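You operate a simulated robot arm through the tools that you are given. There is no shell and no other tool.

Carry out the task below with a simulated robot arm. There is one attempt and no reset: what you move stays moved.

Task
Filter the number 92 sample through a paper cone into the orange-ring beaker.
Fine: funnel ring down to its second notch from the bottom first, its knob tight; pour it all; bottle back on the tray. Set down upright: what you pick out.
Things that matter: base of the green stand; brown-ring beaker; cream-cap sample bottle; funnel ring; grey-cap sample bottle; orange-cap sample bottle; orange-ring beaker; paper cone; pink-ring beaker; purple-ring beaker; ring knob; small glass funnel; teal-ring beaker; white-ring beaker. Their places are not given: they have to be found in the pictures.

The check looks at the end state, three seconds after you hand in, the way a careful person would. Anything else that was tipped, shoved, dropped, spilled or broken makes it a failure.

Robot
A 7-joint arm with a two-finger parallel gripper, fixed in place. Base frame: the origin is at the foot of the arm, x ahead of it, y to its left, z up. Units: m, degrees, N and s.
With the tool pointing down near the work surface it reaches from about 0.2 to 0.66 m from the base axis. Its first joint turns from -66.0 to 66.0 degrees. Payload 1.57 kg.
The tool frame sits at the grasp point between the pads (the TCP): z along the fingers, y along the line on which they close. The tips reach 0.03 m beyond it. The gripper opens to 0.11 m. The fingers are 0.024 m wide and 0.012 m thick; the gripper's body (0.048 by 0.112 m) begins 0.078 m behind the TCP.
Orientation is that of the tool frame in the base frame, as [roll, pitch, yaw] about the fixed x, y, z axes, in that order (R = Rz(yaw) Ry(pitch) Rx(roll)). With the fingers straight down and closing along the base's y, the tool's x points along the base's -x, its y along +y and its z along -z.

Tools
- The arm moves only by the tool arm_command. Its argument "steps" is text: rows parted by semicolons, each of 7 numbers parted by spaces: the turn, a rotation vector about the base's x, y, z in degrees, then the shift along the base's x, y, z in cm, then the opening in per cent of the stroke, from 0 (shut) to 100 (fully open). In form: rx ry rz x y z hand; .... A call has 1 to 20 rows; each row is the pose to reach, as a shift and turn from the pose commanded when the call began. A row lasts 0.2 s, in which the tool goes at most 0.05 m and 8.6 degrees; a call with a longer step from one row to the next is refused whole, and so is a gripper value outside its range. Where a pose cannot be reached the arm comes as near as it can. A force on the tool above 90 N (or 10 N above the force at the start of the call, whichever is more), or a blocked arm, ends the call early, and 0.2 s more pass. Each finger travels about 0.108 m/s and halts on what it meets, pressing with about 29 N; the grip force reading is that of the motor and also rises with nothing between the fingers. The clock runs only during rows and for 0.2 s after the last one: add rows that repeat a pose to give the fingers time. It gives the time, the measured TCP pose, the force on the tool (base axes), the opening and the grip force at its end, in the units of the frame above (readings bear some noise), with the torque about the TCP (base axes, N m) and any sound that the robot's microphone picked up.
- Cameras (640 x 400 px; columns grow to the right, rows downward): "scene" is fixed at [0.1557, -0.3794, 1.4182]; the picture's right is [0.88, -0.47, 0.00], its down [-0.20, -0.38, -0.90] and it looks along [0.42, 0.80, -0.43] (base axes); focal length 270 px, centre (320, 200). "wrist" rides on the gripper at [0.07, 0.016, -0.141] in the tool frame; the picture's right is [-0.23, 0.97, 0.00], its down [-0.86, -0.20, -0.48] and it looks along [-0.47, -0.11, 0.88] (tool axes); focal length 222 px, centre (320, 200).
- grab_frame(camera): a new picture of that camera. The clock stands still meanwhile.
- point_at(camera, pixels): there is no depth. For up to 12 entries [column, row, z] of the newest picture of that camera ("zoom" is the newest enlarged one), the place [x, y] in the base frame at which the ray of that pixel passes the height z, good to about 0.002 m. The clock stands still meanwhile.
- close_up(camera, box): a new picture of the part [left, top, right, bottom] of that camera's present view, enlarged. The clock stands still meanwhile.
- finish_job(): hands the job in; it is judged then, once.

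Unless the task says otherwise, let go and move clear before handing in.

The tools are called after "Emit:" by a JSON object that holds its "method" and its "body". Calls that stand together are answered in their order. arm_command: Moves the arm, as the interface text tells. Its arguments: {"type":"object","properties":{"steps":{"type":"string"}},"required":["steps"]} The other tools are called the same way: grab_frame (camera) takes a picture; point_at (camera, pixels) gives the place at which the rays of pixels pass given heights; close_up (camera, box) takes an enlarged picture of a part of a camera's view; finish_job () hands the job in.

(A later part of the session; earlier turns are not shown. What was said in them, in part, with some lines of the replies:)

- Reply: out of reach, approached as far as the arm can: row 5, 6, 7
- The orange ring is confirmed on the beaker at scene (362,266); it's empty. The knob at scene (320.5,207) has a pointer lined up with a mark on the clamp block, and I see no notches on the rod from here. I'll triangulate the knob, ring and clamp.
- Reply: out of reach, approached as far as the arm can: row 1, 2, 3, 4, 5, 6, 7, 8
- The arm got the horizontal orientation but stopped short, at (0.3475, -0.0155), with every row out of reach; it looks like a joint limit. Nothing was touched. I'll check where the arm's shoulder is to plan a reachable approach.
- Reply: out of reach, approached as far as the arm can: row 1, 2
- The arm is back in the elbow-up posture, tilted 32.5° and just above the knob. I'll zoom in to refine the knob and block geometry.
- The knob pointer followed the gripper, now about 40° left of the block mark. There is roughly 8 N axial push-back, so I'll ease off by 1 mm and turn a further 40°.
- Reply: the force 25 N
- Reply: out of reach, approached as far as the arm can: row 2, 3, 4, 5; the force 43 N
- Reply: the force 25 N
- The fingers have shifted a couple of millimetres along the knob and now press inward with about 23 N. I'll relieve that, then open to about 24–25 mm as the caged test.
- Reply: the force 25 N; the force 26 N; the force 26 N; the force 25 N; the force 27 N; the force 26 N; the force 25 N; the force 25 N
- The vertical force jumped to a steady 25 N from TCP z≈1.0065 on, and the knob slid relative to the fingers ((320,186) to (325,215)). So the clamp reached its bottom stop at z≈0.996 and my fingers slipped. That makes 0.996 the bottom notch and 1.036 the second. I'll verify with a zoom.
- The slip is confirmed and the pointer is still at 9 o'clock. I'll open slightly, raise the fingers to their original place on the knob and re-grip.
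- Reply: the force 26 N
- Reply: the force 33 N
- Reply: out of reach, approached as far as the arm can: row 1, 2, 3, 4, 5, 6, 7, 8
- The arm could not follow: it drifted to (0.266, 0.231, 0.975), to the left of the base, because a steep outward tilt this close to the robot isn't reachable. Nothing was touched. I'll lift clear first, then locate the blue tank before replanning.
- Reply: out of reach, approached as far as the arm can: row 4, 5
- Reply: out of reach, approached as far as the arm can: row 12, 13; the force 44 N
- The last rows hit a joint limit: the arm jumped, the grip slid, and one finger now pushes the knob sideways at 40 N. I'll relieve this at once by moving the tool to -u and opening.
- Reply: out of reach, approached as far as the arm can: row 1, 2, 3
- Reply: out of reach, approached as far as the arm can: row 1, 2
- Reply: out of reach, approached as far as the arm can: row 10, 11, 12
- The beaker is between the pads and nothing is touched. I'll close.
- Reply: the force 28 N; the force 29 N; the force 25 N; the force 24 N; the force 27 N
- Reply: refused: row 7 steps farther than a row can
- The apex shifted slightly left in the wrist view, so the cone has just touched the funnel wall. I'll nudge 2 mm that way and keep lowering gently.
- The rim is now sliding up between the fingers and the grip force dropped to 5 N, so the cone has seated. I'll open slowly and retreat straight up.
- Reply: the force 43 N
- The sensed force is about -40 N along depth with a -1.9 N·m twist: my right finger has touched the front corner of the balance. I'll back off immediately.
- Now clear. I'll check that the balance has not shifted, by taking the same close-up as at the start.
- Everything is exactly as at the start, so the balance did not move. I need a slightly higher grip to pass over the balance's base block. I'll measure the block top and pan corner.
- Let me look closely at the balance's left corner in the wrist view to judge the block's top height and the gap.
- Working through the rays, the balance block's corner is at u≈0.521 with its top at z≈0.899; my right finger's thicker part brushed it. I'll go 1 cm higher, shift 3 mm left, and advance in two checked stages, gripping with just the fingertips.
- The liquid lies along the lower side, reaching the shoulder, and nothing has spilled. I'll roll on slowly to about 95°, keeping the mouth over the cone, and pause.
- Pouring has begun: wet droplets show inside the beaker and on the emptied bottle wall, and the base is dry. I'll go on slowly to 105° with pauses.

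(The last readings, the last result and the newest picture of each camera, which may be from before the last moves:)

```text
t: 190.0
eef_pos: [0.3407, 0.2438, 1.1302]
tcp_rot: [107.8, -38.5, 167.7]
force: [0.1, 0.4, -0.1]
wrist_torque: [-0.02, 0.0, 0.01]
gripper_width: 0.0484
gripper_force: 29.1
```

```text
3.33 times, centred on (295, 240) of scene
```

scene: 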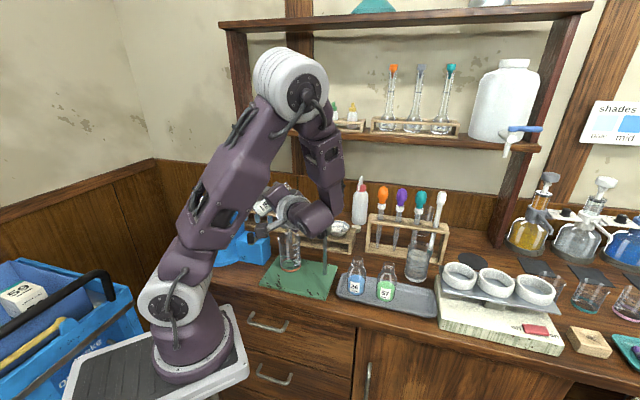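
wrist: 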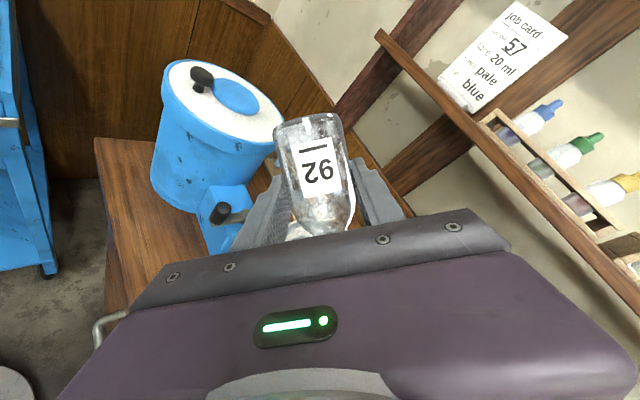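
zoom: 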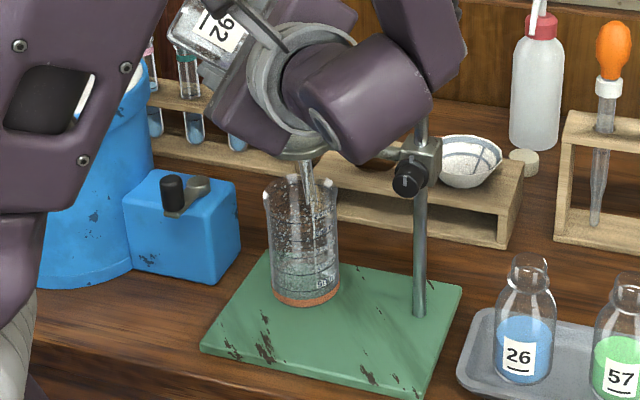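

Only a wet film remains. I'll tip further to 150° and hold so the last drops run out.

Emit:
{"method": "arm_command", "body": {"steps": "0 4.8 -1.3 0.3 0.07 0.28 39; 0 9.66 -2.6 0.59 0.15 0.57 39; 0 14.5 -3.9 0.93 0.21 0.8 39; 0 19.3 -5.2 1.28 0.27 1.04 39; 0 19.3 -5.2 1.28 0.27 1.04 39; 0 19.3 -5.2 1.28 0.27 1.04 39; 0 19.3 -5.2 1.28 0.27 1.04 39; 0 19.3 -5.2 1.28 0.27 1.04 39; 0 19.3 -5.2 1.28 0.27 1.04 39; 0 19.3 -5.2 1.28 0.27 1.04 39"}}

Emit:
{"method": "grab_frame", "body": {"camera": "wrist"}}

Emit:
{"method": "close_up", "body": {"camera": "wrist", "box": [200, 80, 400, 250]}}

Emit:
{"method": "close_up", "body": {"camera": "scene", "box": [240, 160, 350, 300]}}

```text
t: 192.2
eef_pos: [0.3539, 0.2471, 1.1438]
tcp_rot: [116.8, -56.9, 155.7]
force: [0.2, 0.7, -1.0]
wrist_torque: [-0.03, 0.03, 0.0]
gripper_width: 0.0485
gripper_force: 29.0
```

```text
taken
```

wrist: 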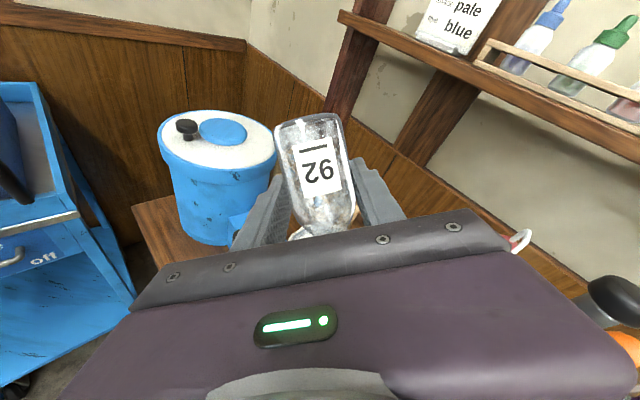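

```text
2.35 times, centred on (300, 165) of wrist
```

zoom: 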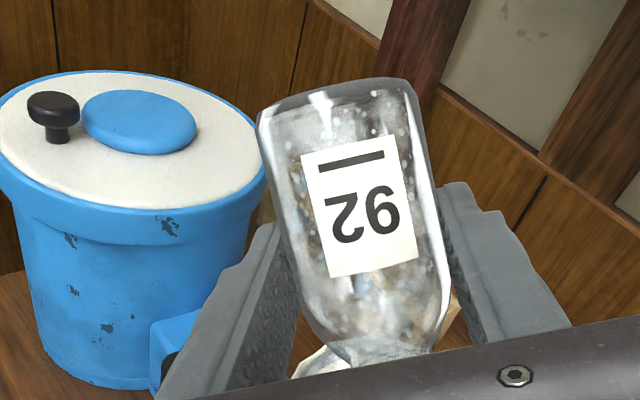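

```text
2.86 times, centred on (295, 230) of scene
```

zoom: 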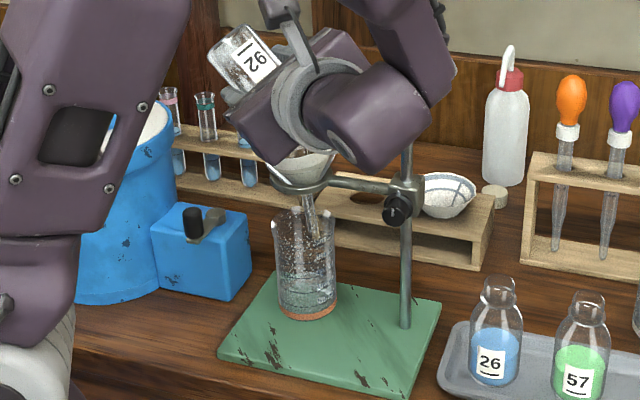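

I'll tip a final 15° further and hold two more seconds to be sure it's all out.

Emit:
{"method": "arm_command", "body": {"steps": "0 4.8 -1.3 0.4 0.05 0.16 39; 0 9.7 -2.6 0.8 0.1 0.32 39; 0 14.5 -3.9 1.16 0.13 0.48 39; 0 14.5 -3.9 1.16 0.13 0.48 39; 0 14.5 -3.9 1.16 0.13 0.48 39; 0 14.5 -3.9 1.16 0.13 0.48 39; 0 14.5 -3.9 1.16 0.13 0.48 39; 0 14.5 -3.9 1.16 0.13 0.48 39; 0 14.5 -3.9 1.16 0.13 0.48 39; 0 14.5 -3.9 1.16 0.13 0.48 39; 0 14.5 -3.9 1.16 0.13 0.48 39; 0 14.5 -3.9 1.16 0.13 0.48 39"}}

Emit:
{"method": "close_up", "body": {"camera": "wrist", "box": [260, 90, 380, 250]}}

Emit:
{"method": "close_up", "body": {"camera": "scene", "box": [260, 190, 330, 290]}}

```text
t: 194.8
eef_pos: [0.3654, 0.2476, 1.1464]
tcp_rot: [134.7, -69.0, 135.6]
force: [0.5, -0.1, -0.1]
wrist_torque: [0.0, 0.01, 0.02]
gripper_width: 0.0484
gripper_force: 28.8
```

```text
2.50 times, centred on (320, 170) of wrist
```

zoom: 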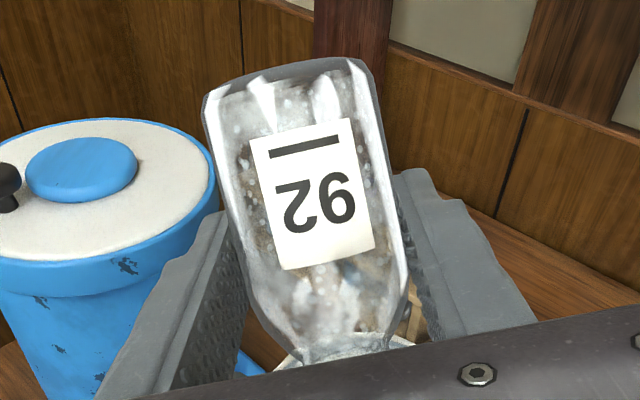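

```text
4.00 times, centred on (295, 240) of scene
```

zoom: 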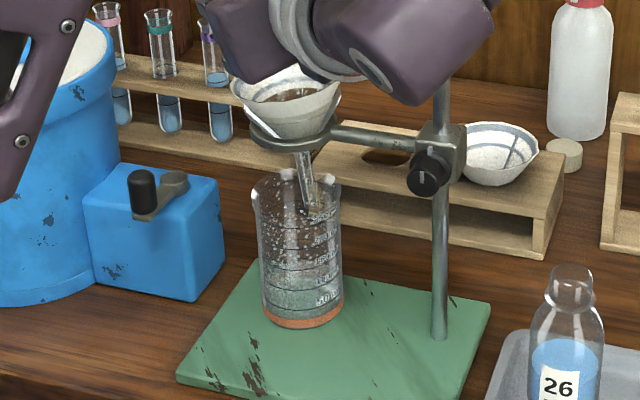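

The bottle is empty apart from a film, and the filtrate is in the beaker. I'll lift slightly and roll the bottle back upright, keeping the mouth over the cone until it's well past level.

Emit:
{"method": "arm_command", "body": {"steps": "0 0 0 0 0 1 39; 0 0 0 0 0 2 39; 0 -7.25 1.94 -0.6 -0.07 1.8 39; 0 -14.5 3.88 -1.16 -0.13 1.52 39; 0 -21.7 5.82 -1.7 -0.22 1.15 39; 0 -29 7.77 -2.16 -0.33 0.77 39; 0 -36.2 9.7 -2.6 -0.45 0.3 39; 0 -43.5 11.6 -2.92 -0.58 -0.18 39; 0 -50.7 13.6 -3.2 -0.73 -0.6 39; 0 -58 15.5 -3.39 -0.88 -1.06 39; 0 -65.2 17.5 -3.5 -1.05 -1.4 39; 0 -72.5 19.4 -3.56 -1.2 -1.7 39; 0 -79.7 21.4 -3.5 -1.36 -1.6 39; 0 -87 23.3 -3.4 -1.53 -1.43 39; 0 -94.2 25.2 -3 -1.5 -1.1 39; 0 -101.4 27.2 -2.6 -1.5 -0.7 39; 0 -101.4 27.2 -2.6 -1.5 -0.7 39"}}

Emit:
{"method": "grab_frame", "body": {"camera": "scene"}}

Emit:
{"method": "grab_frame", "body": {"camera": "wrist"}}

Emit:
{"method": "close_up", "body": {"camera": "scene", "box": [260, 190, 330, 290]}}

```text
t: 198.4
eef_pos: [0.3387, 0.2314, 1.1393]
tcp_rot: [105.6, 28.7, -171.5]
force: [-0.5, 0.2, -0.1]
wrist_torque: [-0.01, 0.0, 0.04]
gripper_width: 0.0487
gripper_force: 28.9
```

```text
taken
```

scene: 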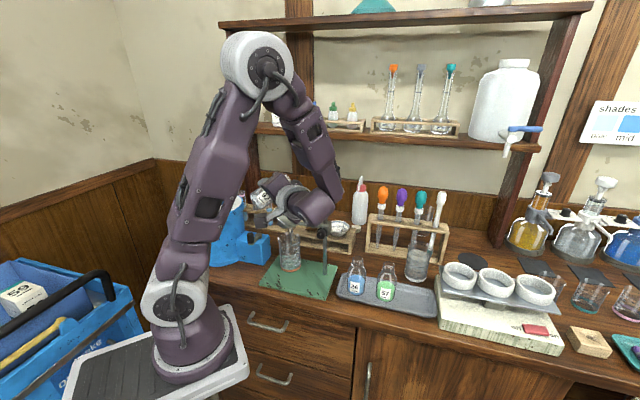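

```text
taken
```

wrist: 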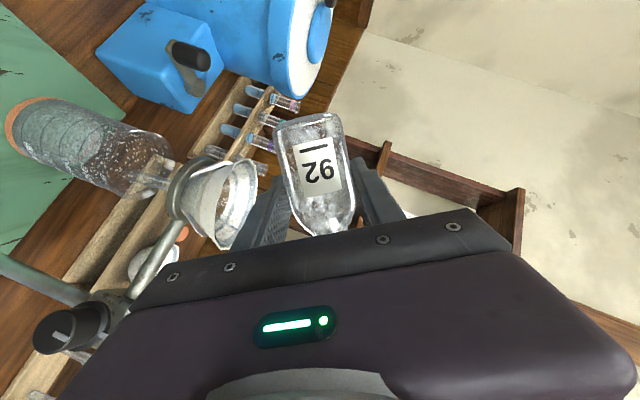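

```text
4.00 times, centred on (295, 240) of scene
```

zoom: 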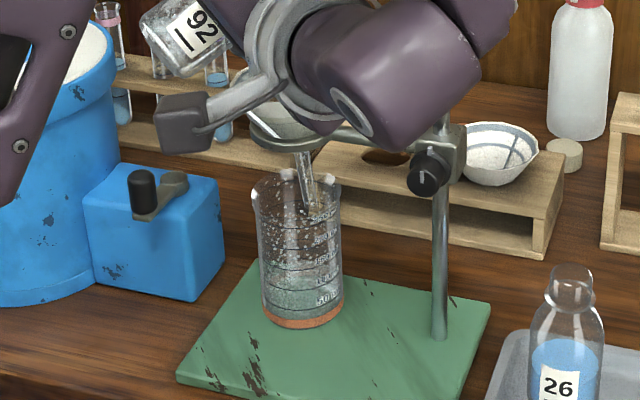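

The bottle is rolled back to 60° and lifted clear. I'll check the funnel and cone closely, as the stem looks a little inclined.

Emit:
{"method": "close_up", "body": {"camera": "wrist", "box": [120, 120, 290, 260]}}

Emit:
{"method": "close_up", "body": {"camera": "scene", "box": [270, 210, 310, 260]}}

```text
2.86 times, centred on (205, 190) of wrist
```

zoom: 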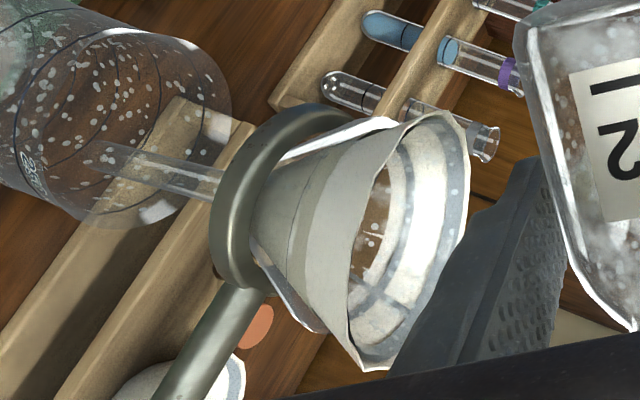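

```text
8.00 times, centred on (290, 235) of scene
```

zoom: 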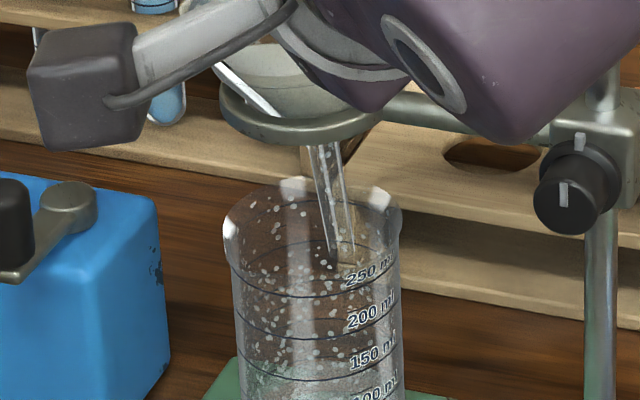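

The glass funnel is now leaning several degrees; the neck must have nudged the cone during the last tilt. I'll first take the bottle away without touching anything (up, left, then out), return it, and right the funnel afterwards.

Emit:
{"method": "arm_command", "body": {"steps": "0 0 0 -0.6 -0.3 1 39; 0 0 0 -1 -0.6 2.5 39; 0 0 0 -1 -4 3.5 39; 0 0 0 -0.5 -8 3.5 39; 0 0 0 0.5 -12 3.3 39; 0 0 0 1.2 -15.5 3 39; 0 0 0 2 -18.7 2 39; 0 0 0 2 -18.7 2 39"}}

Emit:
{"method": "grab_frame", "body": {"camera": "scene"}}

Emit:
{"method": "close_up", "body": {"camera": "scene", "box": [250, 190, 340, 290]}}

Emit:
{"method": "grab_frame", "body": {"camera": "wrist"}}

```text
t: 200.2
eef_pos: [0.3607, 0.0449, 1.1597]
tcp_rot: [105.7, 28.7, -171.7]
force: [0.0, -0.4, -1.9]
wrist_torque: [0.01, 0.0, -0.01]
gripper_width: 0.0485
gripper_force: 29.4
```

```text
taken
```

scene: 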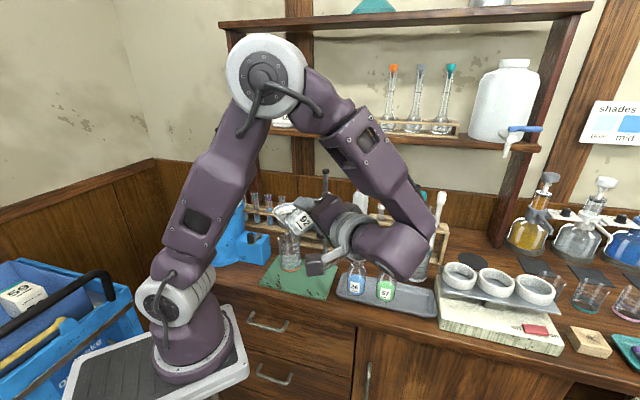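

```text
4.00 times, centred on (295, 240) of scene
```

zoom: 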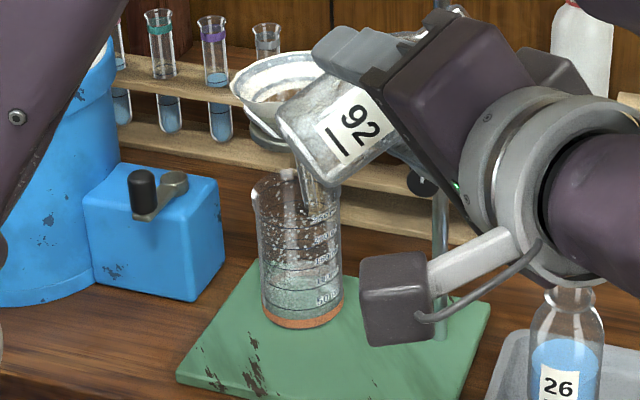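

```text
taken
```

wrist: 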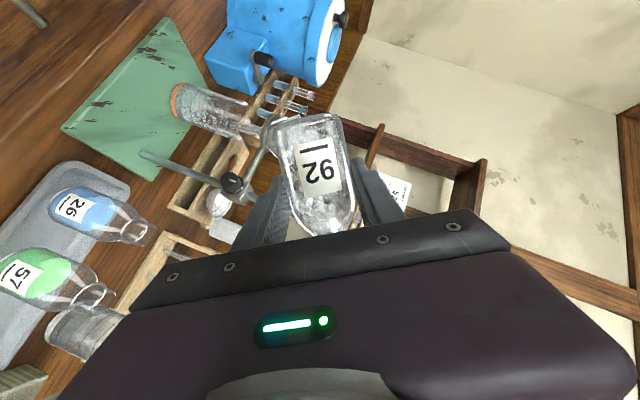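

Out safely. I'll roll the bottle fully upright here and check whether any liquid is left inside.

Emit:
{"method": "arm_command", "body": {"steps": "0 -7.25 1.94 0 0 0 39; 0 -14.5 3.88 0 0 0 39; 0 -21.7 5.8 0 0 0 39; 0 -29 7.8 0 0 0 39; 0 -36.2 9.7 0 0 0 39; 0 -43.5 11.6 0 0 0 39; 0 -50.7 13.6 0 0 0 39; 0 -58 15.5 0 0 0 39; 0 -58 15.5 0 0 0 39"}}

Emit:
{"method": "close_up", "body": {"camera": "wrist", "box": [240, 80, 400, 240]}}

Emit:
{"method": "close_up", "body": {"camera": "scene", "box": [250, 180, 350, 290]}}

```text
t: 202.2
eef_pos: [0.359, 0.0456, 1.1611]
tcp_rot: [178.1, 75.0, -90.3]
force: [1.2, 0.1, 0.0]
wrist_torque: [0.01, -0.05, 0.0]
gripper_width: 0.0486
gripper_force: 29.1
```

```text
2.50 times, centred on (320, 160) of wrist
```

zoom: 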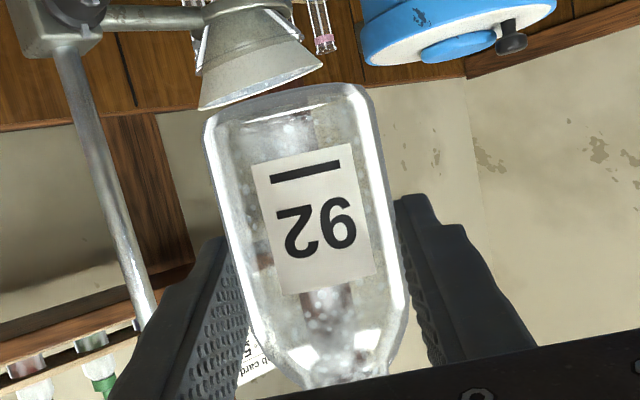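

```text
3.64 times, centred on (300, 235) of scene
```

zoom: 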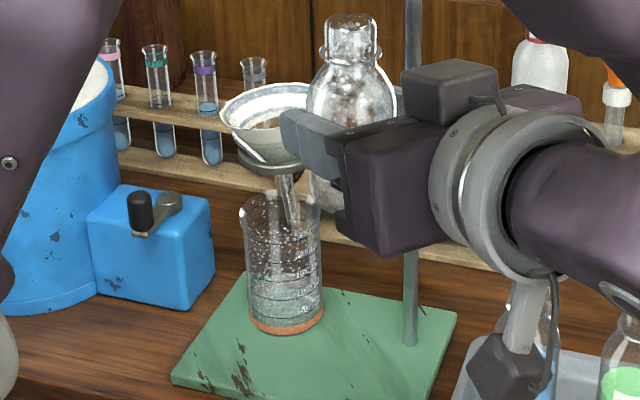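

The bottle holds only droplets, so all of it has been poured. I'll retrace the path back toward the tray.

Emit:
{"method": "arm_command", "body": {"steps": "0 0 -7.5 2.3 -2.5 -0.3 39; 0 0 -15 4.6 -5 -0.7 39; 0 0 -22.5 6.9 -7.5 -1.2 39; 0 0 -30 9.2 -10 -1.8 39; 0 0 -37.5 11.5 -12.5 -2.4 39; 0 0 -45 13.9 -14.7 -3 39; 0 0 -45 13.9 -14.7 -3 39"}}

Emit:
{"method": "arm_command", "body": {"steps": "0 0 0 2 0.5 0 39; 0 0 0 5 1.5 -1.5 39; 0 0 0 8 2.5 -3.5 39; 0 0 0 10.5 4 -6 39; 0 0 0 11.9 5.6 -9 39; 0 0 0 11.9 5.6 -9 39"}}

Emit:
{"method": "grab_frame", "body": {"camera": "scene"}}

Emit:
{"method": "grab_frame", "body": {"camera": "wrist"}}

Emit:
{"method": "close_up", "body": {"camera": "scene", "box": [250, 180, 340, 290]}}

```text
t: 203.8
eef_pos: [0.4987, -0.1024, 1.1331]
tcp_rot: [177.9, 74.9, -135.7]
force: [-0.5, 0.0, -1.3]
wrist_torque: [-0.04, 0.0, 0.01]
gripper_width: 0.0483
gripper_force: 29.7
```

```text
t: 205.2
eef_pos: [0.6183, -0.0468, 1.0412]
tcp_rot: [177.9, 74.9, -135.6]
force: [-0.4, 0.3, -0.6]
wrist_torque: [0.01, 0.03, -0.02]
gripper_width: 0.0484
gripper_force: 29.0
```

```text
taken
```

scene: 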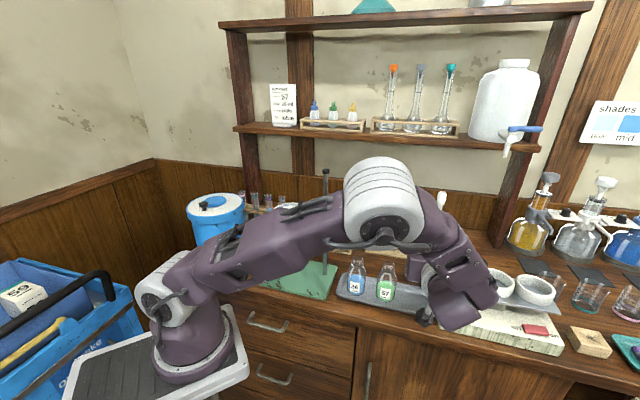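

```text
taken
```

wrist: 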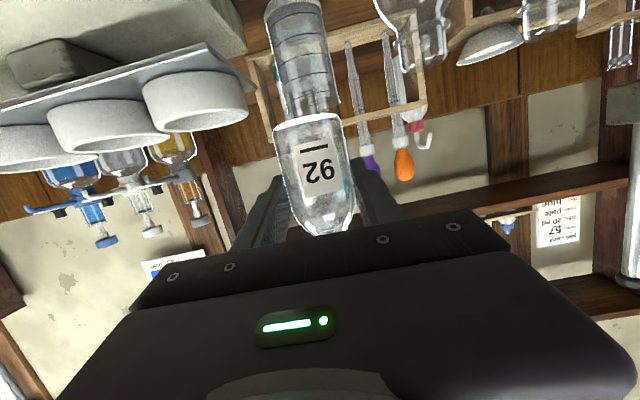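

```text
3.64 times, centred on (295, 235) of scene
```

zoom: 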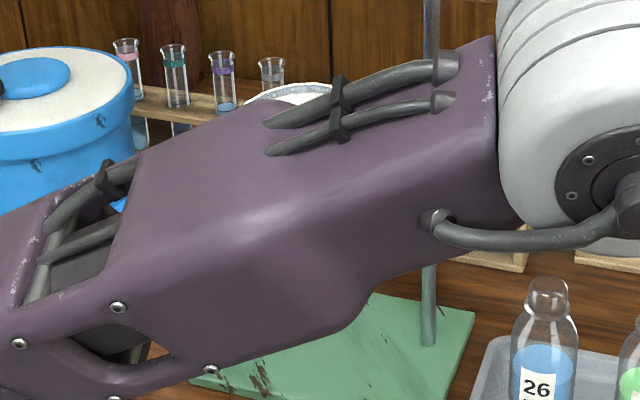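

I'm above the bottle's place. I'll lower it back onto the tray, 3 mm farther from the balance than before, and feel for contact.

Emit:
{"method": "arm_command", "body": {"steps": "0 0 0 -0.32 0.42 -2 39; 0 0 0 -0.32 0.42 -5 39; 0 0 0 -0.32 0.42 -8 39; 0 0 0 -0.32 0.42 -10.5 39; 0 0 0 -0.32 0.42 -11.7 39; 0 0 0 -0.32 0.42 -11.7 39"}}

Emit:
{"method": "close_up", "body": {"camera": "scene", "box": [340, 220, 470, 330]}}

Emit:
{"method": "close_up", "body": {"camera": "wrist", "box": [220, 80, 420, 240]}}

```text
t: 206.6
eef_pos: [0.6139, -0.0405, 0.9222]
tcp_rot: [177.9, 75.0, -135.6]
force: [0.3, -0.5, -0.5]
wrist_torque: [0.01, 0.01, 0.02]
gripper_width: 0.0484
gripper_force: 28.9
```

```text
3.64 times, centred on (405, 275) of scene
```

zoom: 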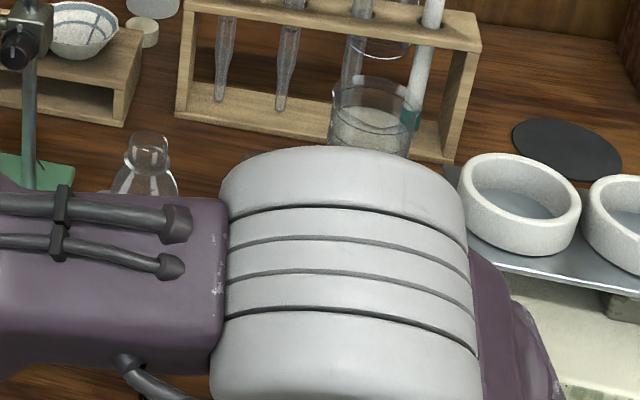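

```text
2.50 times, centred on (320, 160) of wrist
```

zoom: 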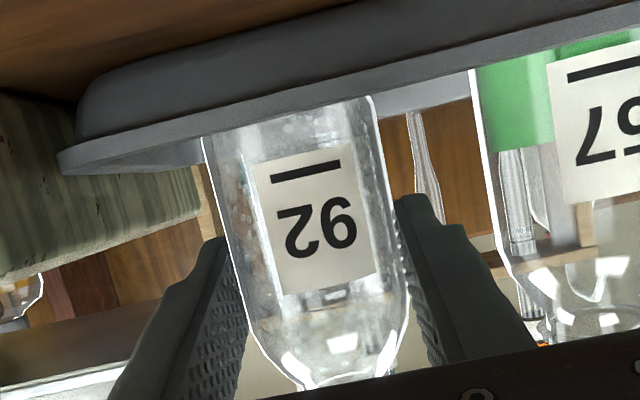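

The bottle is just above the tray, with room on both sides. Lowering in small steps until contact.

Emit:
{"method": "arm_command", "body": {"steps": "0 0 0 0 0 -0.3 39; 0 0 0 0 0 -0.3 39"}}

Emit:
{"method": "arm_command", "body": {"steps": "0 0 0 0 0 -0.2 39; 0 0 0 0 0 -0.2 39"}}

Emit:
{"method": "arm_command", "body": {"steps": "0 0 0 0 0 -0.15 39; 0 0 0 0 0 -0.15 39"}}

```text
t: 207.2
eef_pos: [0.6144, -0.0422, 0.9209]
tcp_rot: [177.7, 75.0, -135.6]
force: [0.5, -0.6, -0.2]
wrist_torque: [-0.02, -0.04, 0.02]
gripper_width: 0.0484
gripper_force: 28.6
```

```text
t: 207.8
eef_pos: [0.6131, -0.0412, 0.9169]
tcp_rot: [177.9, 75.0, -135.7]
force: [-0.3, 0.0, -1.2]
wrist_torque: [0.01, 0.02, 0.0]
gripper_width: 0.0485
gripper_force: 29.3
```

```text
t: 208.4
eef_pos: [0.6131, -0.0421, 0.916]
tcp_rot: [177.9, 75.0, -135.6]
force: [0.9, 1.1, -0.7]
wrist_torque: [-0.04, -0.04, 0.0]
gripper_width: 0.0485
gripper_force: 29.1
```

Emit:
{"method": "arm_command", "body": {"steps": "0 0 0 0 0 -0.1 39; 0 0 0 0 0 -0.1 39"}}

Emit:
{"method": "arm_command", "body": {"steps": "0 0 0 0 0 -0.1 39; 0 0 0 0 0 -0.1 39"}}

Emit:
{"method": "arm_command", "body": {"steps": "0 0 0 0 0 -0.1 39; 0 0 0 0 0 -0.1 39"}}

```text
t: 209.0
eef_pos: [0.6136, -0.0414, 0.9173]
tcp_rot: [178.0, 75.2, -135.5]
force: [-2.5, 0.0, 9.3]
wrist_torque: [-0.06, -0.11, -0.02]
gripper_width: 0.0483
gripper_force: 29.0
```

```text
t: 209.6
eef_pos: [0.6144, -0.0415, 0.9156]
tcp_rot: [178.0, 75.3, -135.6]
force: [1.5, -0.9, 17.0]
wrist_torque: [-0.03, -0.36, 0.03]
gripper_width: 0.0486
gripper_force: 28.9
```

```text
t: 210.2
eef_pos: [0.6146, -0.0412, 0.914]
tcp_rot: [177.9, 75.1, -135.5]
force: [3.3, 1.2, 16.9]
wrist_torque: [-0.01, -0.47, 0.03]
gripper_width: 0.0485
gripper_force: 29.3
```

The bottle is standing on the tray. I'll unload, open slightly, and back straight out.

Emit:
{"method": "arm_command", "body": {"steps": "0 0 0 0 0 0.2 39; 0 0 0 0 0 0.2 44; 0 0 0 0 0 0.2 48; 0 0 0 0 0 0.2 52; 0 0 0 0 0 0.2 52; 0 0 0 -1 -1 0.2 52; 0 0 0 -2.5 -2.5 0.3 53; 0 0 0 -4 -4 0.6 53; 0 0 0 -6 -6 1.5 53; 0 0 0 -8.5 -8.5 3 53; 0 0 0 -8.5 -8.5 3 53"}}

Emit:
{"method": "grab_frame", "body": {"camera": "scene"}}

Emit:
{"method": "grab_frame", "body": {"camera": "wrist"}}

Emit:
{"method": "close_up", "body": {"camera": "scene", "box": [340, 220, 470, 330]}}

```text
t: 212.6
eef_pos: [0.5295, -0.127, 0.9425]
tcp_rot: [177.8, 75.0, -135.7]
force: [-0.1, -1.2, -0.3]
wrist_torque: [0.01, 0.0, 0.01]
gripper_width: 0.0582
gripper_force: 0.1
```

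```text
taken
```

scene: 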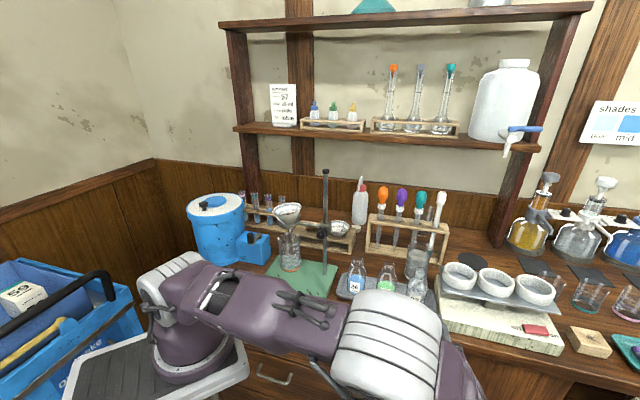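

```text
taken
```

wrist: 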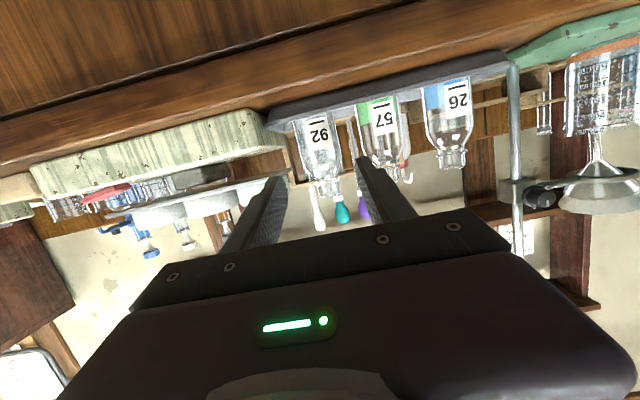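

```text
3.64 times, centred on (405, 275) of scene
```

zoom: 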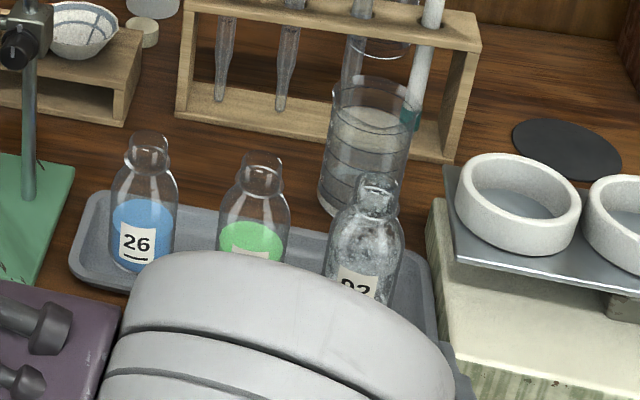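

Bottle 92 is upright on the tray, and the tray, balance and other bottles are undisturbed. Now I'll inspect the funnel and cone.

Emit:
{"method": "close_up", "body": {"camera": "scene", "box": [260, 195, 320, 245]}}

Emit:
{"method": "close_up", "body": {"camera": "scene", "box": [260, 210, 340, 300]}}

Emit:
{"method": "close_up", "body": {"camera": "wrist", "box": [490, 40, 640, 230]}}

```text
8.00 times, centred on (290, 220) of scene
```

zoom: 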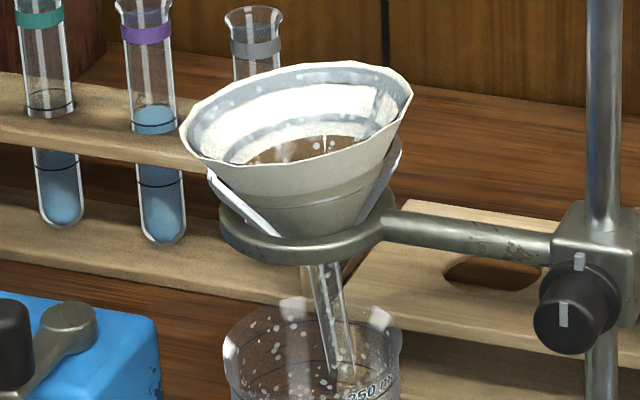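

```text
4.44 times, centred on (300, 255) of scene
```

zoom: 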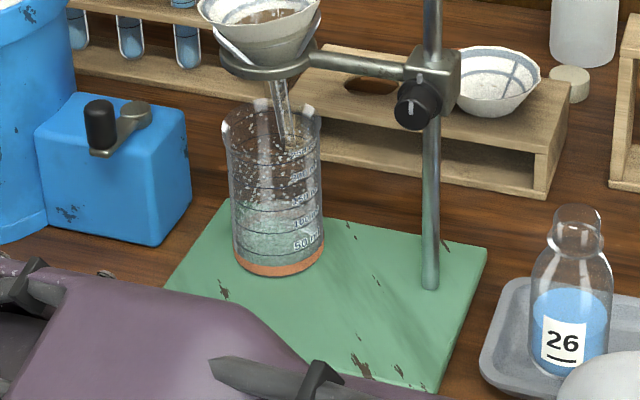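

```text
2.11 times, centred on (565, 135) of wrist
```

zoom: 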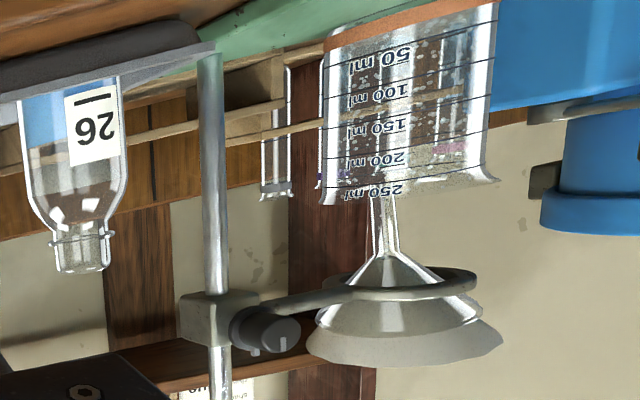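

The funnel and cone lean to the left by roughly 10°. I'll right them by centring: with a vertical tool closing along the left-right direction, the left fingertip will gently push the rim back to centre. First I'll bring the tool back up and vertical.

Emit:
{"method": "arm_command", "body": {"steps": "-5.89 5.89 0 -1 0 2 60; -11.8 11.8 0 -2 0.5 4 60; -17.7 17.7 0 -2.5 1 6.5 60; -23.6 23.6 0 -3 1.5 9 60; -29.4 29.4 0 -3.5 2 11 60; -35.3 35.3 0 -4 2.3 13 60; -41.2 41.2 0 -4.5 2.6 15 60; -47.1 47.1 0 -5 2.8 17 60; -53 53 0 -5 3 18 60; -53 53 0 -5 3 18 60"}}

Emit:
{"method": "grab_frame", "body": {"camera": "scene"}}

```text
t: 214.8
eef_pos: [0.4803, -0.0935, 1.123]
tcp_rot: [178.4, 0.1, -135.2]
force: [-0.1, 0.1, 1.4]
wrist_torque: [-0.01, 0.03, -0.03]
gripper_width: 0.0661
gripper_force: 0.0
```

```text
taken
```

scene: 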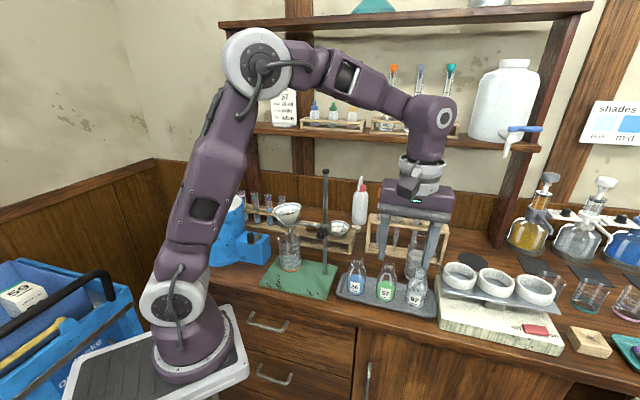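

The view is unobstructed now. I'll take close-ups of the funnel and the tray.

Emit:
{"method": "close_up", "body": {"camera": "scene", "box": [265, 195, 315, 245]}}

Emit:
{"method": "close_up", "body": {"camera": "scene", "box": [255, 220, 345, 305]}}

Emit:
{"method": "close_up", "body": {"camera": "scene", "box": [335, 240, 455, 325]}}

```text
8.00 times, centred on (290, 220) of scene
```

zoom: 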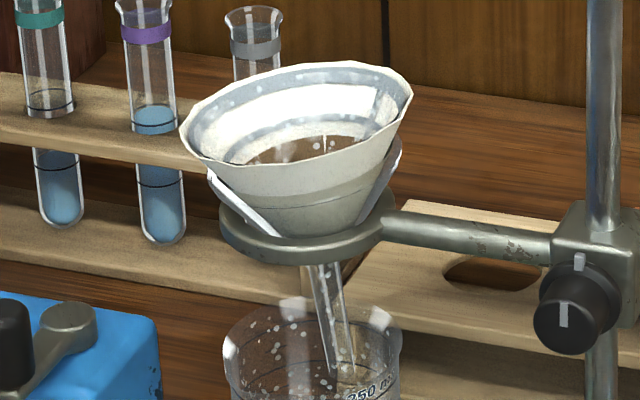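

```text
4.71 times, centred on (300, 262) of scene
```

zoom: 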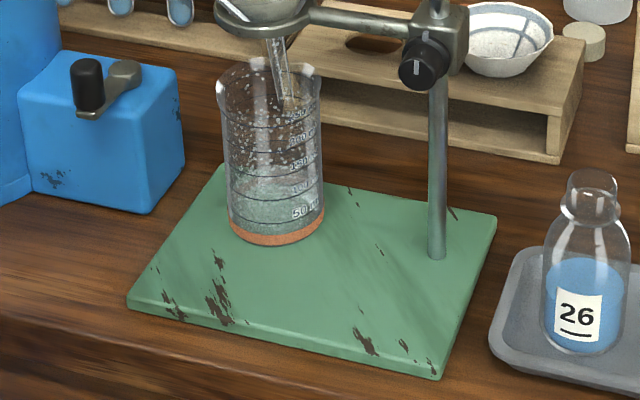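

```text
4.71 times, centred on (395, 282) of scene
```

zoom: 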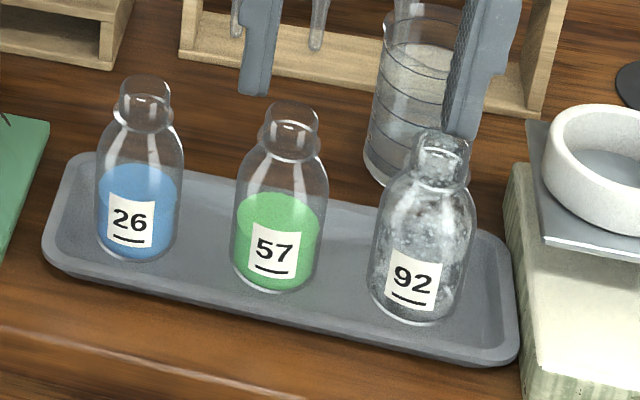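

Bottle 92 stands upright on the tray, the base is dry, and the filtrate is in the beaker. I'll move the open, vertical gripper above the funnel, passing left of the rod.

Emit:
{"method": "arm_command", "body": {"steps": "0 0 0 -2.8 2.8 2.5 70; 0 0 0 -5.6 5.6 5 80; 0 0 0 -8.3 8.6 7.3 90; 0 0 0 -10.8 12.2 8.7 100; 0 0 0 -12 16.5 8.7 100; 0 0 0 -11.7 21 8.7 100; 0 0 0 -11.2 25.5 8.7 100; 0 0 0 -10.4 29.8 8.5 100; 0 0 0 -9.45 34.2 8 100; 0 0 0 -9.45 34.2 8 100"}}

Emit:
{"method": "grab_frame", "body": {"camera": "wrist"}}

Emit:
{"method": "close_up", "body": {"camera": "wrist", "box": [220, 80, 420, 240]}}

Emit:
{"method": "close_up", "body": {"camera": "scene", "box": [245, 165, 345, 255]}}

```text
t: 217.0
eef_pos: [0.3866, 0.2466, 1.2014]
tcp_rot: [178.5, 0.1, -135.1]
force: [-0.6, 0.4, -0.3]
wrist_torque: [-0.01, 0.0, 0.01]
gripper_width: 0.1101
gripper_force: 0.1
```

```text
taken
```

wrist: 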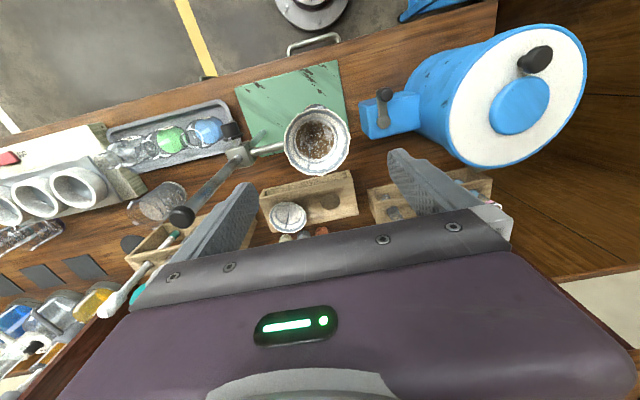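

```text
2.50 times, centred on (320, 160) of wrist
```

zoom: 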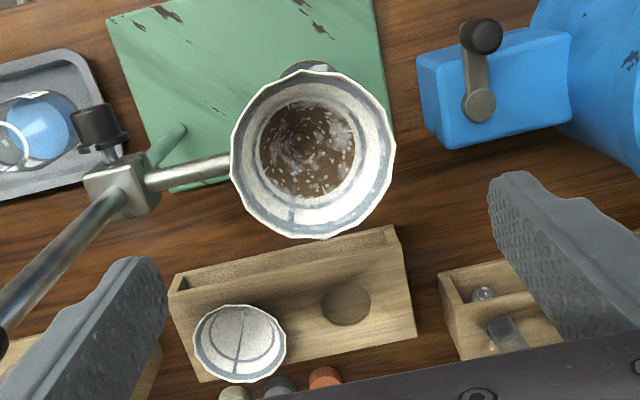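

```text
4.44 times, centred on (295, 210) of scene
```

zoom: 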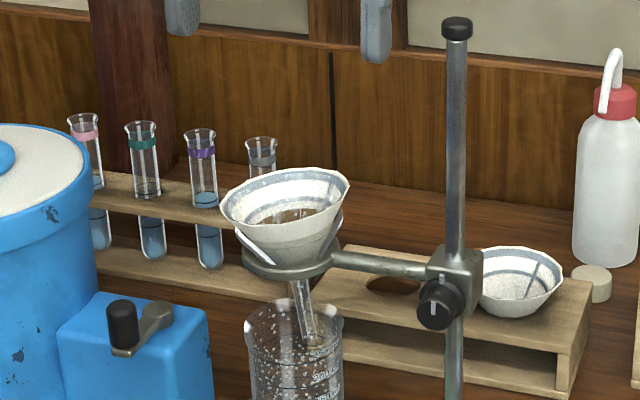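

From above I see brown residue caught in the filter. I'll measure the cone rim centre offset against the ring axis (0.387, 0.249).

Emit:
{"method": "point_at", "body": {"camera": "wrist", "pixels": [[317.2, 142, 1.055], [317.2, 142, 1.065], [284, 140, 1.06], [350.4, 144, 1.06]]}}

```text
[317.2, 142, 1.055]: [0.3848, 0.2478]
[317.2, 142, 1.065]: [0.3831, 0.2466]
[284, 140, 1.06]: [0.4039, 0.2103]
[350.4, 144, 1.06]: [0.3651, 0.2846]
```

The rim centre isn't displaced, so the funnel has just rotated in its ring seat, with the right side high by about a centimetre. I'll press gently down on the right rim with closed fingertips, in small steps, to level it.

Emit:
{"method": "arm_command", "body": {"steps": "0 0 0 1.3 -1.2 0 60; 0 0 0 2.6 -2.3 0 30; 0 0 0 2.6 -2.3 -2 0; 0 0 0 2.6 -2.3 -5 0; 0 0 0 2.6 -2.3 -8 0; 0 0 0 2.6 -2.3 -8.6 0; 0 0 0 2.6 -2.3 -8.6 0"}}

Emit:
{"method": "close_up", "body": {"camera": "scene", "box": [265, 185, 325, 245]}}

Emit:
{"method": "close_up", "body": {"camera": "wrist", "box": [240, 90, 420, 240]}}

```text
t: 218.6
eef_pos: [0.4107, 0.2226, 1.1167]
tcp_rot: [178.5, 0.1, -135.2]
force: [-1.1, -0.2, 0.7]
wrist_torque: [-0.01, 0.03, 0.01]
gripper_width: 0.0
gripper_force: 21.7
```

```text
6.67 times, centred on (295, 215) of scene
```

zoom: 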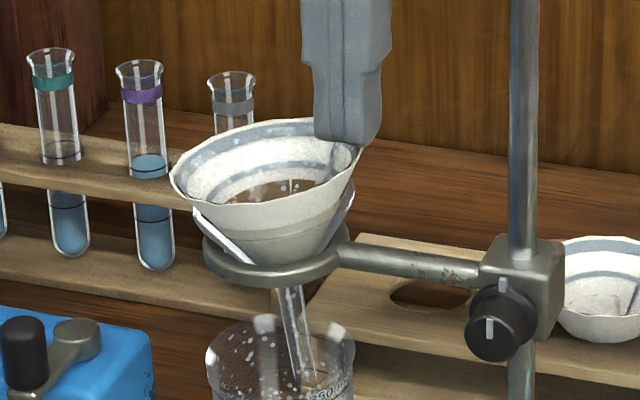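

```text
2.67 times, centred on (330, 165) of wrist
```

zoom: 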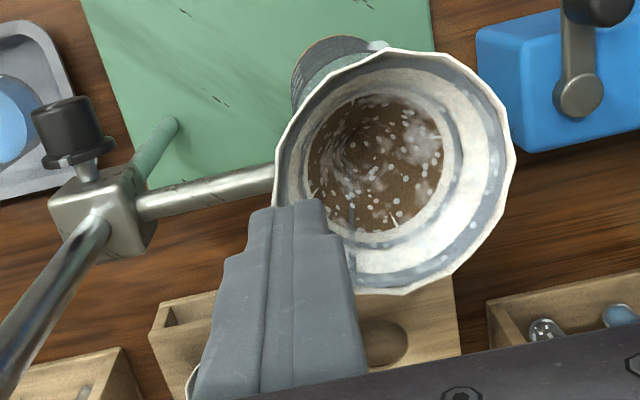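

The closed fingertips are above the rim's right edge. I'll lower in small steps and watch the force and the tilt.

Emit:
{"method": "arm_command", "body": {"steps": "0 0 0 0 0 -0.4 0; 0 0 0 0 0 -0.4 0"}}

Emit:
{"method": "arm_command", "body": {"steps": "0 0 0 0 0 -0.4 0; 0 0 0 0 0 -0.4 0"}}

Emit:
{"method": "arm_command", "body": {"steps": "0 0 0 0 0 -0.3 0; 0 0 0 0 0 -0.3 0"}}

Emit:
{"method": "arm_command", "body": {"steps": "0 0 0 0 0 -0.3 0; 0 0 0 0 0 -0.3 0"}}

Emit:
{"method": "close_up", "body": {"camera": "scene", "box": [265, 185, 325, 245]}}

Emit:
{"method": "close_up", "body": {"camera": "wrist", "box": [240, 90, 420, 240]}}

```text
t: 219.2
eef_pos: [0.4099, 0.2236, 1.1136]
tcp_rot: [178.6, 0.0, -135.3]
force: [-0.1, 1.1, -0.5]
wrist_torque: [0.01, -0.03, 0.0]
gripper_width: 0.0
gripper_force: 21.3
```

```text
t: 219.8
eef_pos: [0.412, 0.2223, 1.1095]
tcp_rot: [178.4, 0.1, -135.2]
force: [0.1, 0.0, 0.3]
wrist_torque: [0.03, 0.05, 0.0]
gripper_width: 0.0001
gripper_force: 21.5
```

```text
t: 220.4
eef_pos: [0.4094, 0.2214, 1.1071]
tcp_rot: [178.6, 0.0, -135.3]
force: [0.0, -0.9, 0.3]
wrist_torque: [0.0, -0.02, 0.0]
gripper_width: 0.0
gripper_force: 21.4
```

```text
t: 221.0
eef_pos: [0.4107, 0.2228, 1.1034]
tcp_rot: [178.5, 0.1, -135.1]
force: [0.8, -1.0, 1.5]
wrist_torque: [-0.03, 0.01, -0.03]
gripper_width: 0.0002
gripper_force: 21.3
```

```text
6.67 times, centred on (295, 215) of scene
```

zoom: 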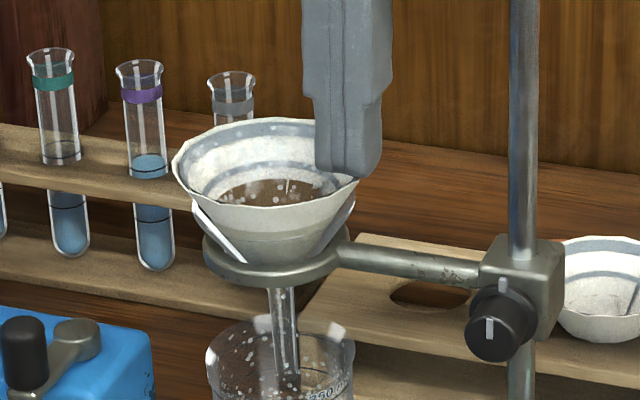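

```text
2.67 times, centred on (330, 165) of wrist
```

zoom: 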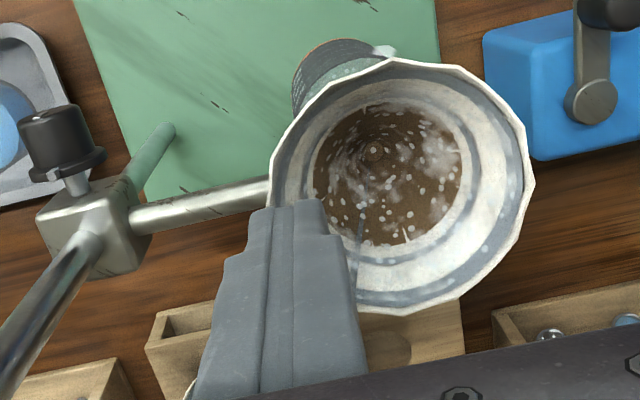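

The stem has come back to vertical. I'll lift the fingertips off and look at the result.

Emit:
{"method": "arm_command", "body": {"steps": "0 0 0 0 0 1 0; 0 0 0 0 0 3 0; 0 0 0 0 0 6 0; 0 0 0 0 0 9 0; 0 0 0 0 0 9 0"}}

Emit:
{"method": "close_up", "body": {"camera": "scene", "box": [265, 185, 325, 245]}}

Emit:
{"method": "grab_frame", "body": {"camera": "wrist"}}

Emit:
{"method": "close_up", "body": {"camera": "wrist", "box": [240, 60, 420, 200]}}

```text
t: 222.2
eef_pos: [0.4098, 0.2232, 1.1927]
tcp_rot: [178.4, 0.0, -135.1]
force: [-0.5, -0.1, -0.4]
wrist_torque: [0.01, 0.01, -0.02]
gripper_width: 0.0
gripper_force: 21.8
```

```text
6.67 times, centred on (295, 215) of scene
```

zoom: 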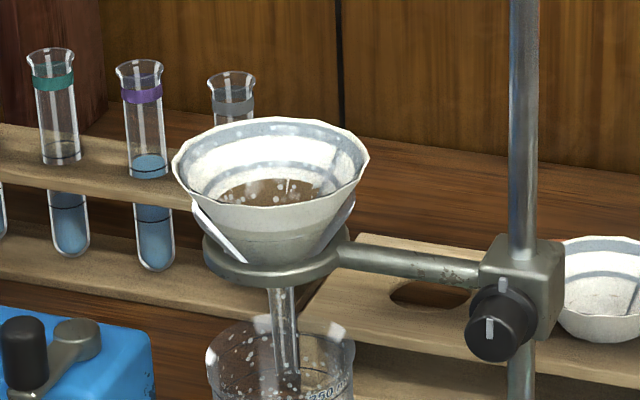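

```text
taken
```

wrist: 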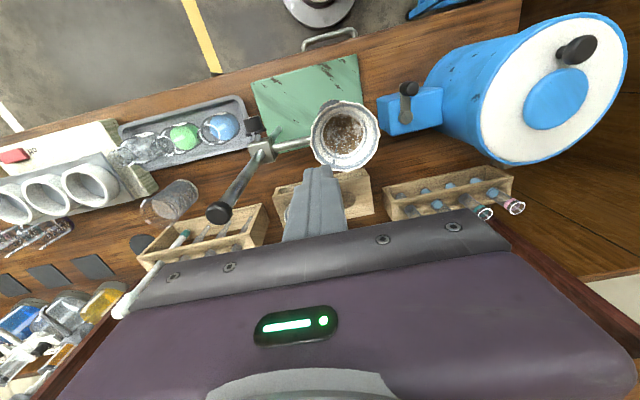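

```text
2.86 times, centred on (330, 130) of wrist
```

zoom: 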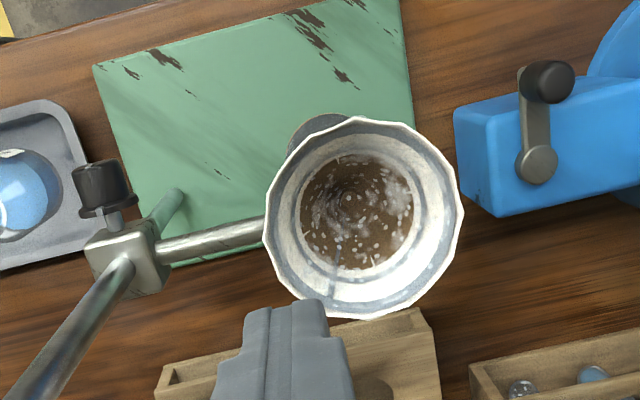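

The cone and funnel are level again, with the stem vertical in the beaker. I'll move the arm clear to the front and give the filter a few seconds to drain.

Emit:
{"method": "arm_command", "body": {"steps": "0 0 0 -1 -1 2 0; 0 0 0 -3.5 -4 3.5 20; 0 0 0 -6 -8 4.5 40; 0 0 0 -8 -12 5 50; 0 0 0 -9 -16 5 50; 0 0 0 -10 -18 5 50; 0 0 0 -10 -18 5 50; 0 0 0 -10 -18 5 50; 0 0 0 -10 -18 5 50; 0 0 0 -10 -18 5 50; 0 0 0 -10 -18 5 50; 0 0 0 -10 -18 5 50; 0 0 0 -10 -18 5 50; 0 0 0 -10 -18 5 50; 0 0 0 -10 -18 5 50; 0 0 0 -10 -18 5 50; 0 0 0 -10 -18 5 50; 0 0 0 -10 -18 5 50; 0 0 0 -10 -18 5 50; 0 0 0 -10 -18 5 50"}}

Emit:
{"method": "grab_frame", "body": {"camera": "scene"}}

Emit:
{"method": "close_up", "body": {"camera": "scene", "box": [260, 195, 320, 285]}}

Emit:
{"method": "close_up", "body": {"camera": "scene", "box": [335, 170, 475, 330]}}

Emit:
{"method": "grab_frame", "body": {"camera": "wrist"}}

Emit:
{"method": "close_up", "body": {"camera": "scene", "box": [270, 230, 310, 280]}}

```text
t: 226.4
eef_pos: [0.3104, 0.0413, 1.2428]
tcp_rot: [178.5, 0.1, -135.3]
force: [-0.7, 0.0, 0.2]
wrist_torque: [-0.01, 0.04, 0.02]
gripper_width: 0.0551
gripper_force: 0.1
```

```text
taken
```

scene: 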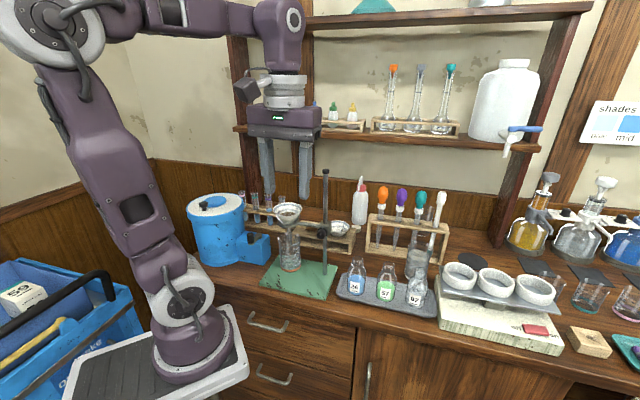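

```text
4.44 times, centred on (290, 240) of scene
```

zoom: 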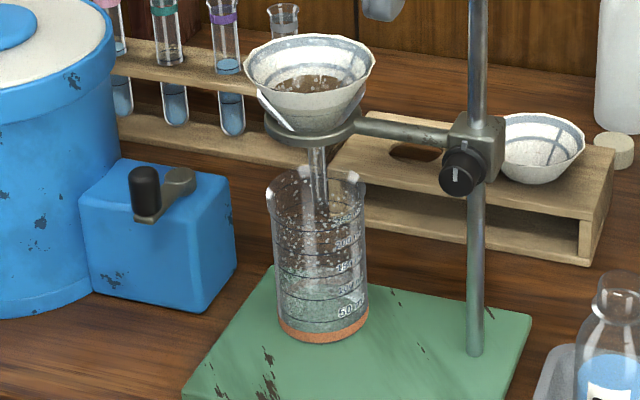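

```text
2.50 times, centred on (405, 250) of scene
```

zoom: 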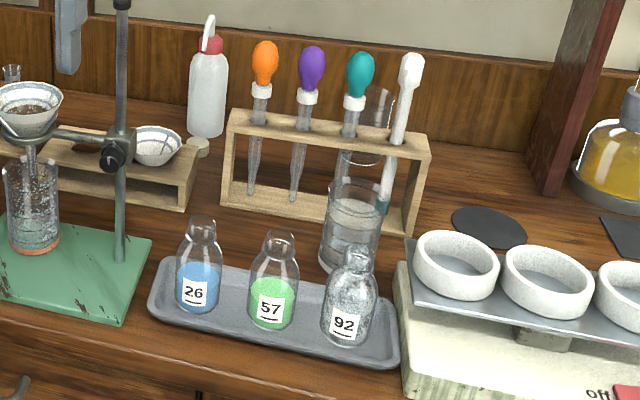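

```text
taken
```

wrist: 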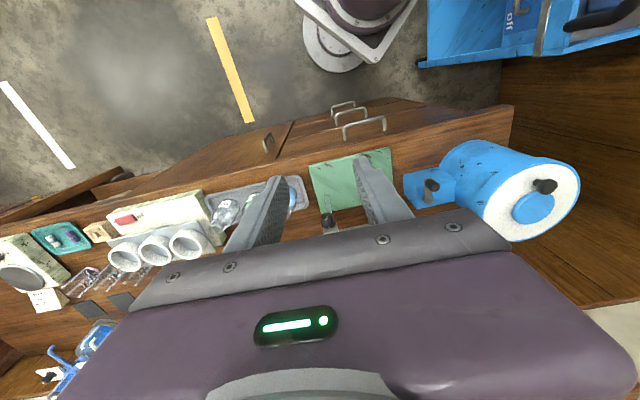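

```text
8.00 times, centred on (290, 255) of scene
```

zoom: 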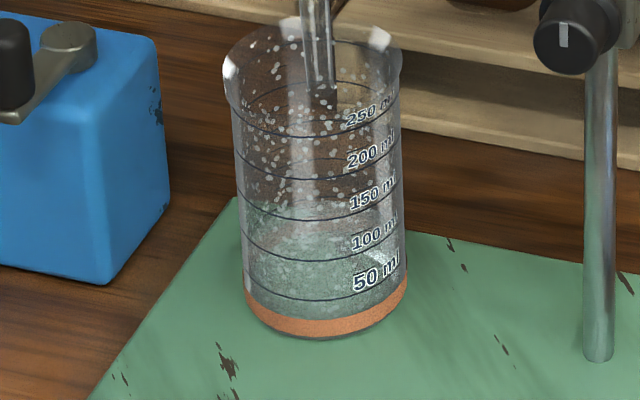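

The final views agree with the task:
- **Ring:** in the second notch, with the knob pointer vertical and tight.
- **Cone and funnel:** upright and seated, with residue caught in the paper.
- **Filtrate:** in the orange-ring beaker under the stem.
- **Bottle 92:** emptied and upright on the tray.
- **Surroundings:** base dry, and nothing else visibly moved.

The arm is clear, so I'm handing the job in.

Emit:
{"method": "finish_job", "body": {}}

```text
The job is handed in.
```

I filtered sample 92 through a paper cone into the orange-ring beaker and handed the job in. I haven't seen a verdict from the check.

- **Funnel ring:** it sits in what I take to be the second notch from the bottom, and its knob is tight. The rod shows no visible notches, so I found them by feel: detents about 4 cm apart, counted up from the bottom stop.
- **Order:** I lowered the ring first, as asked. The beaker's rim stood a few millimetres above the stem tip, so I raised the ring, set the beaker under the funnel, and lowered and tightened the ring again before pouring.
- **Pour:** bottle 92 is empty apart from a film of droplets. The filtrate is in the beaker, the residue is in the cone, and no spill shows in the pictures.
- **Set down:** the bottle is back upright on the tray, a few millimetres from where it stood. The beaker stands on the base of the green stand, under the funnel.

Two contacts happened along the way:

- **Balance:** a gripper finger pressed against the balance with about 40 N. Its position looked the same afterwards in the same close-ups.
- **Funnel:** near the end of the pour the funnel and cone tipped about 10° in the ring, probably nudged by the bottle neck. I pressed them level again, and they looked upright in the last pictures.
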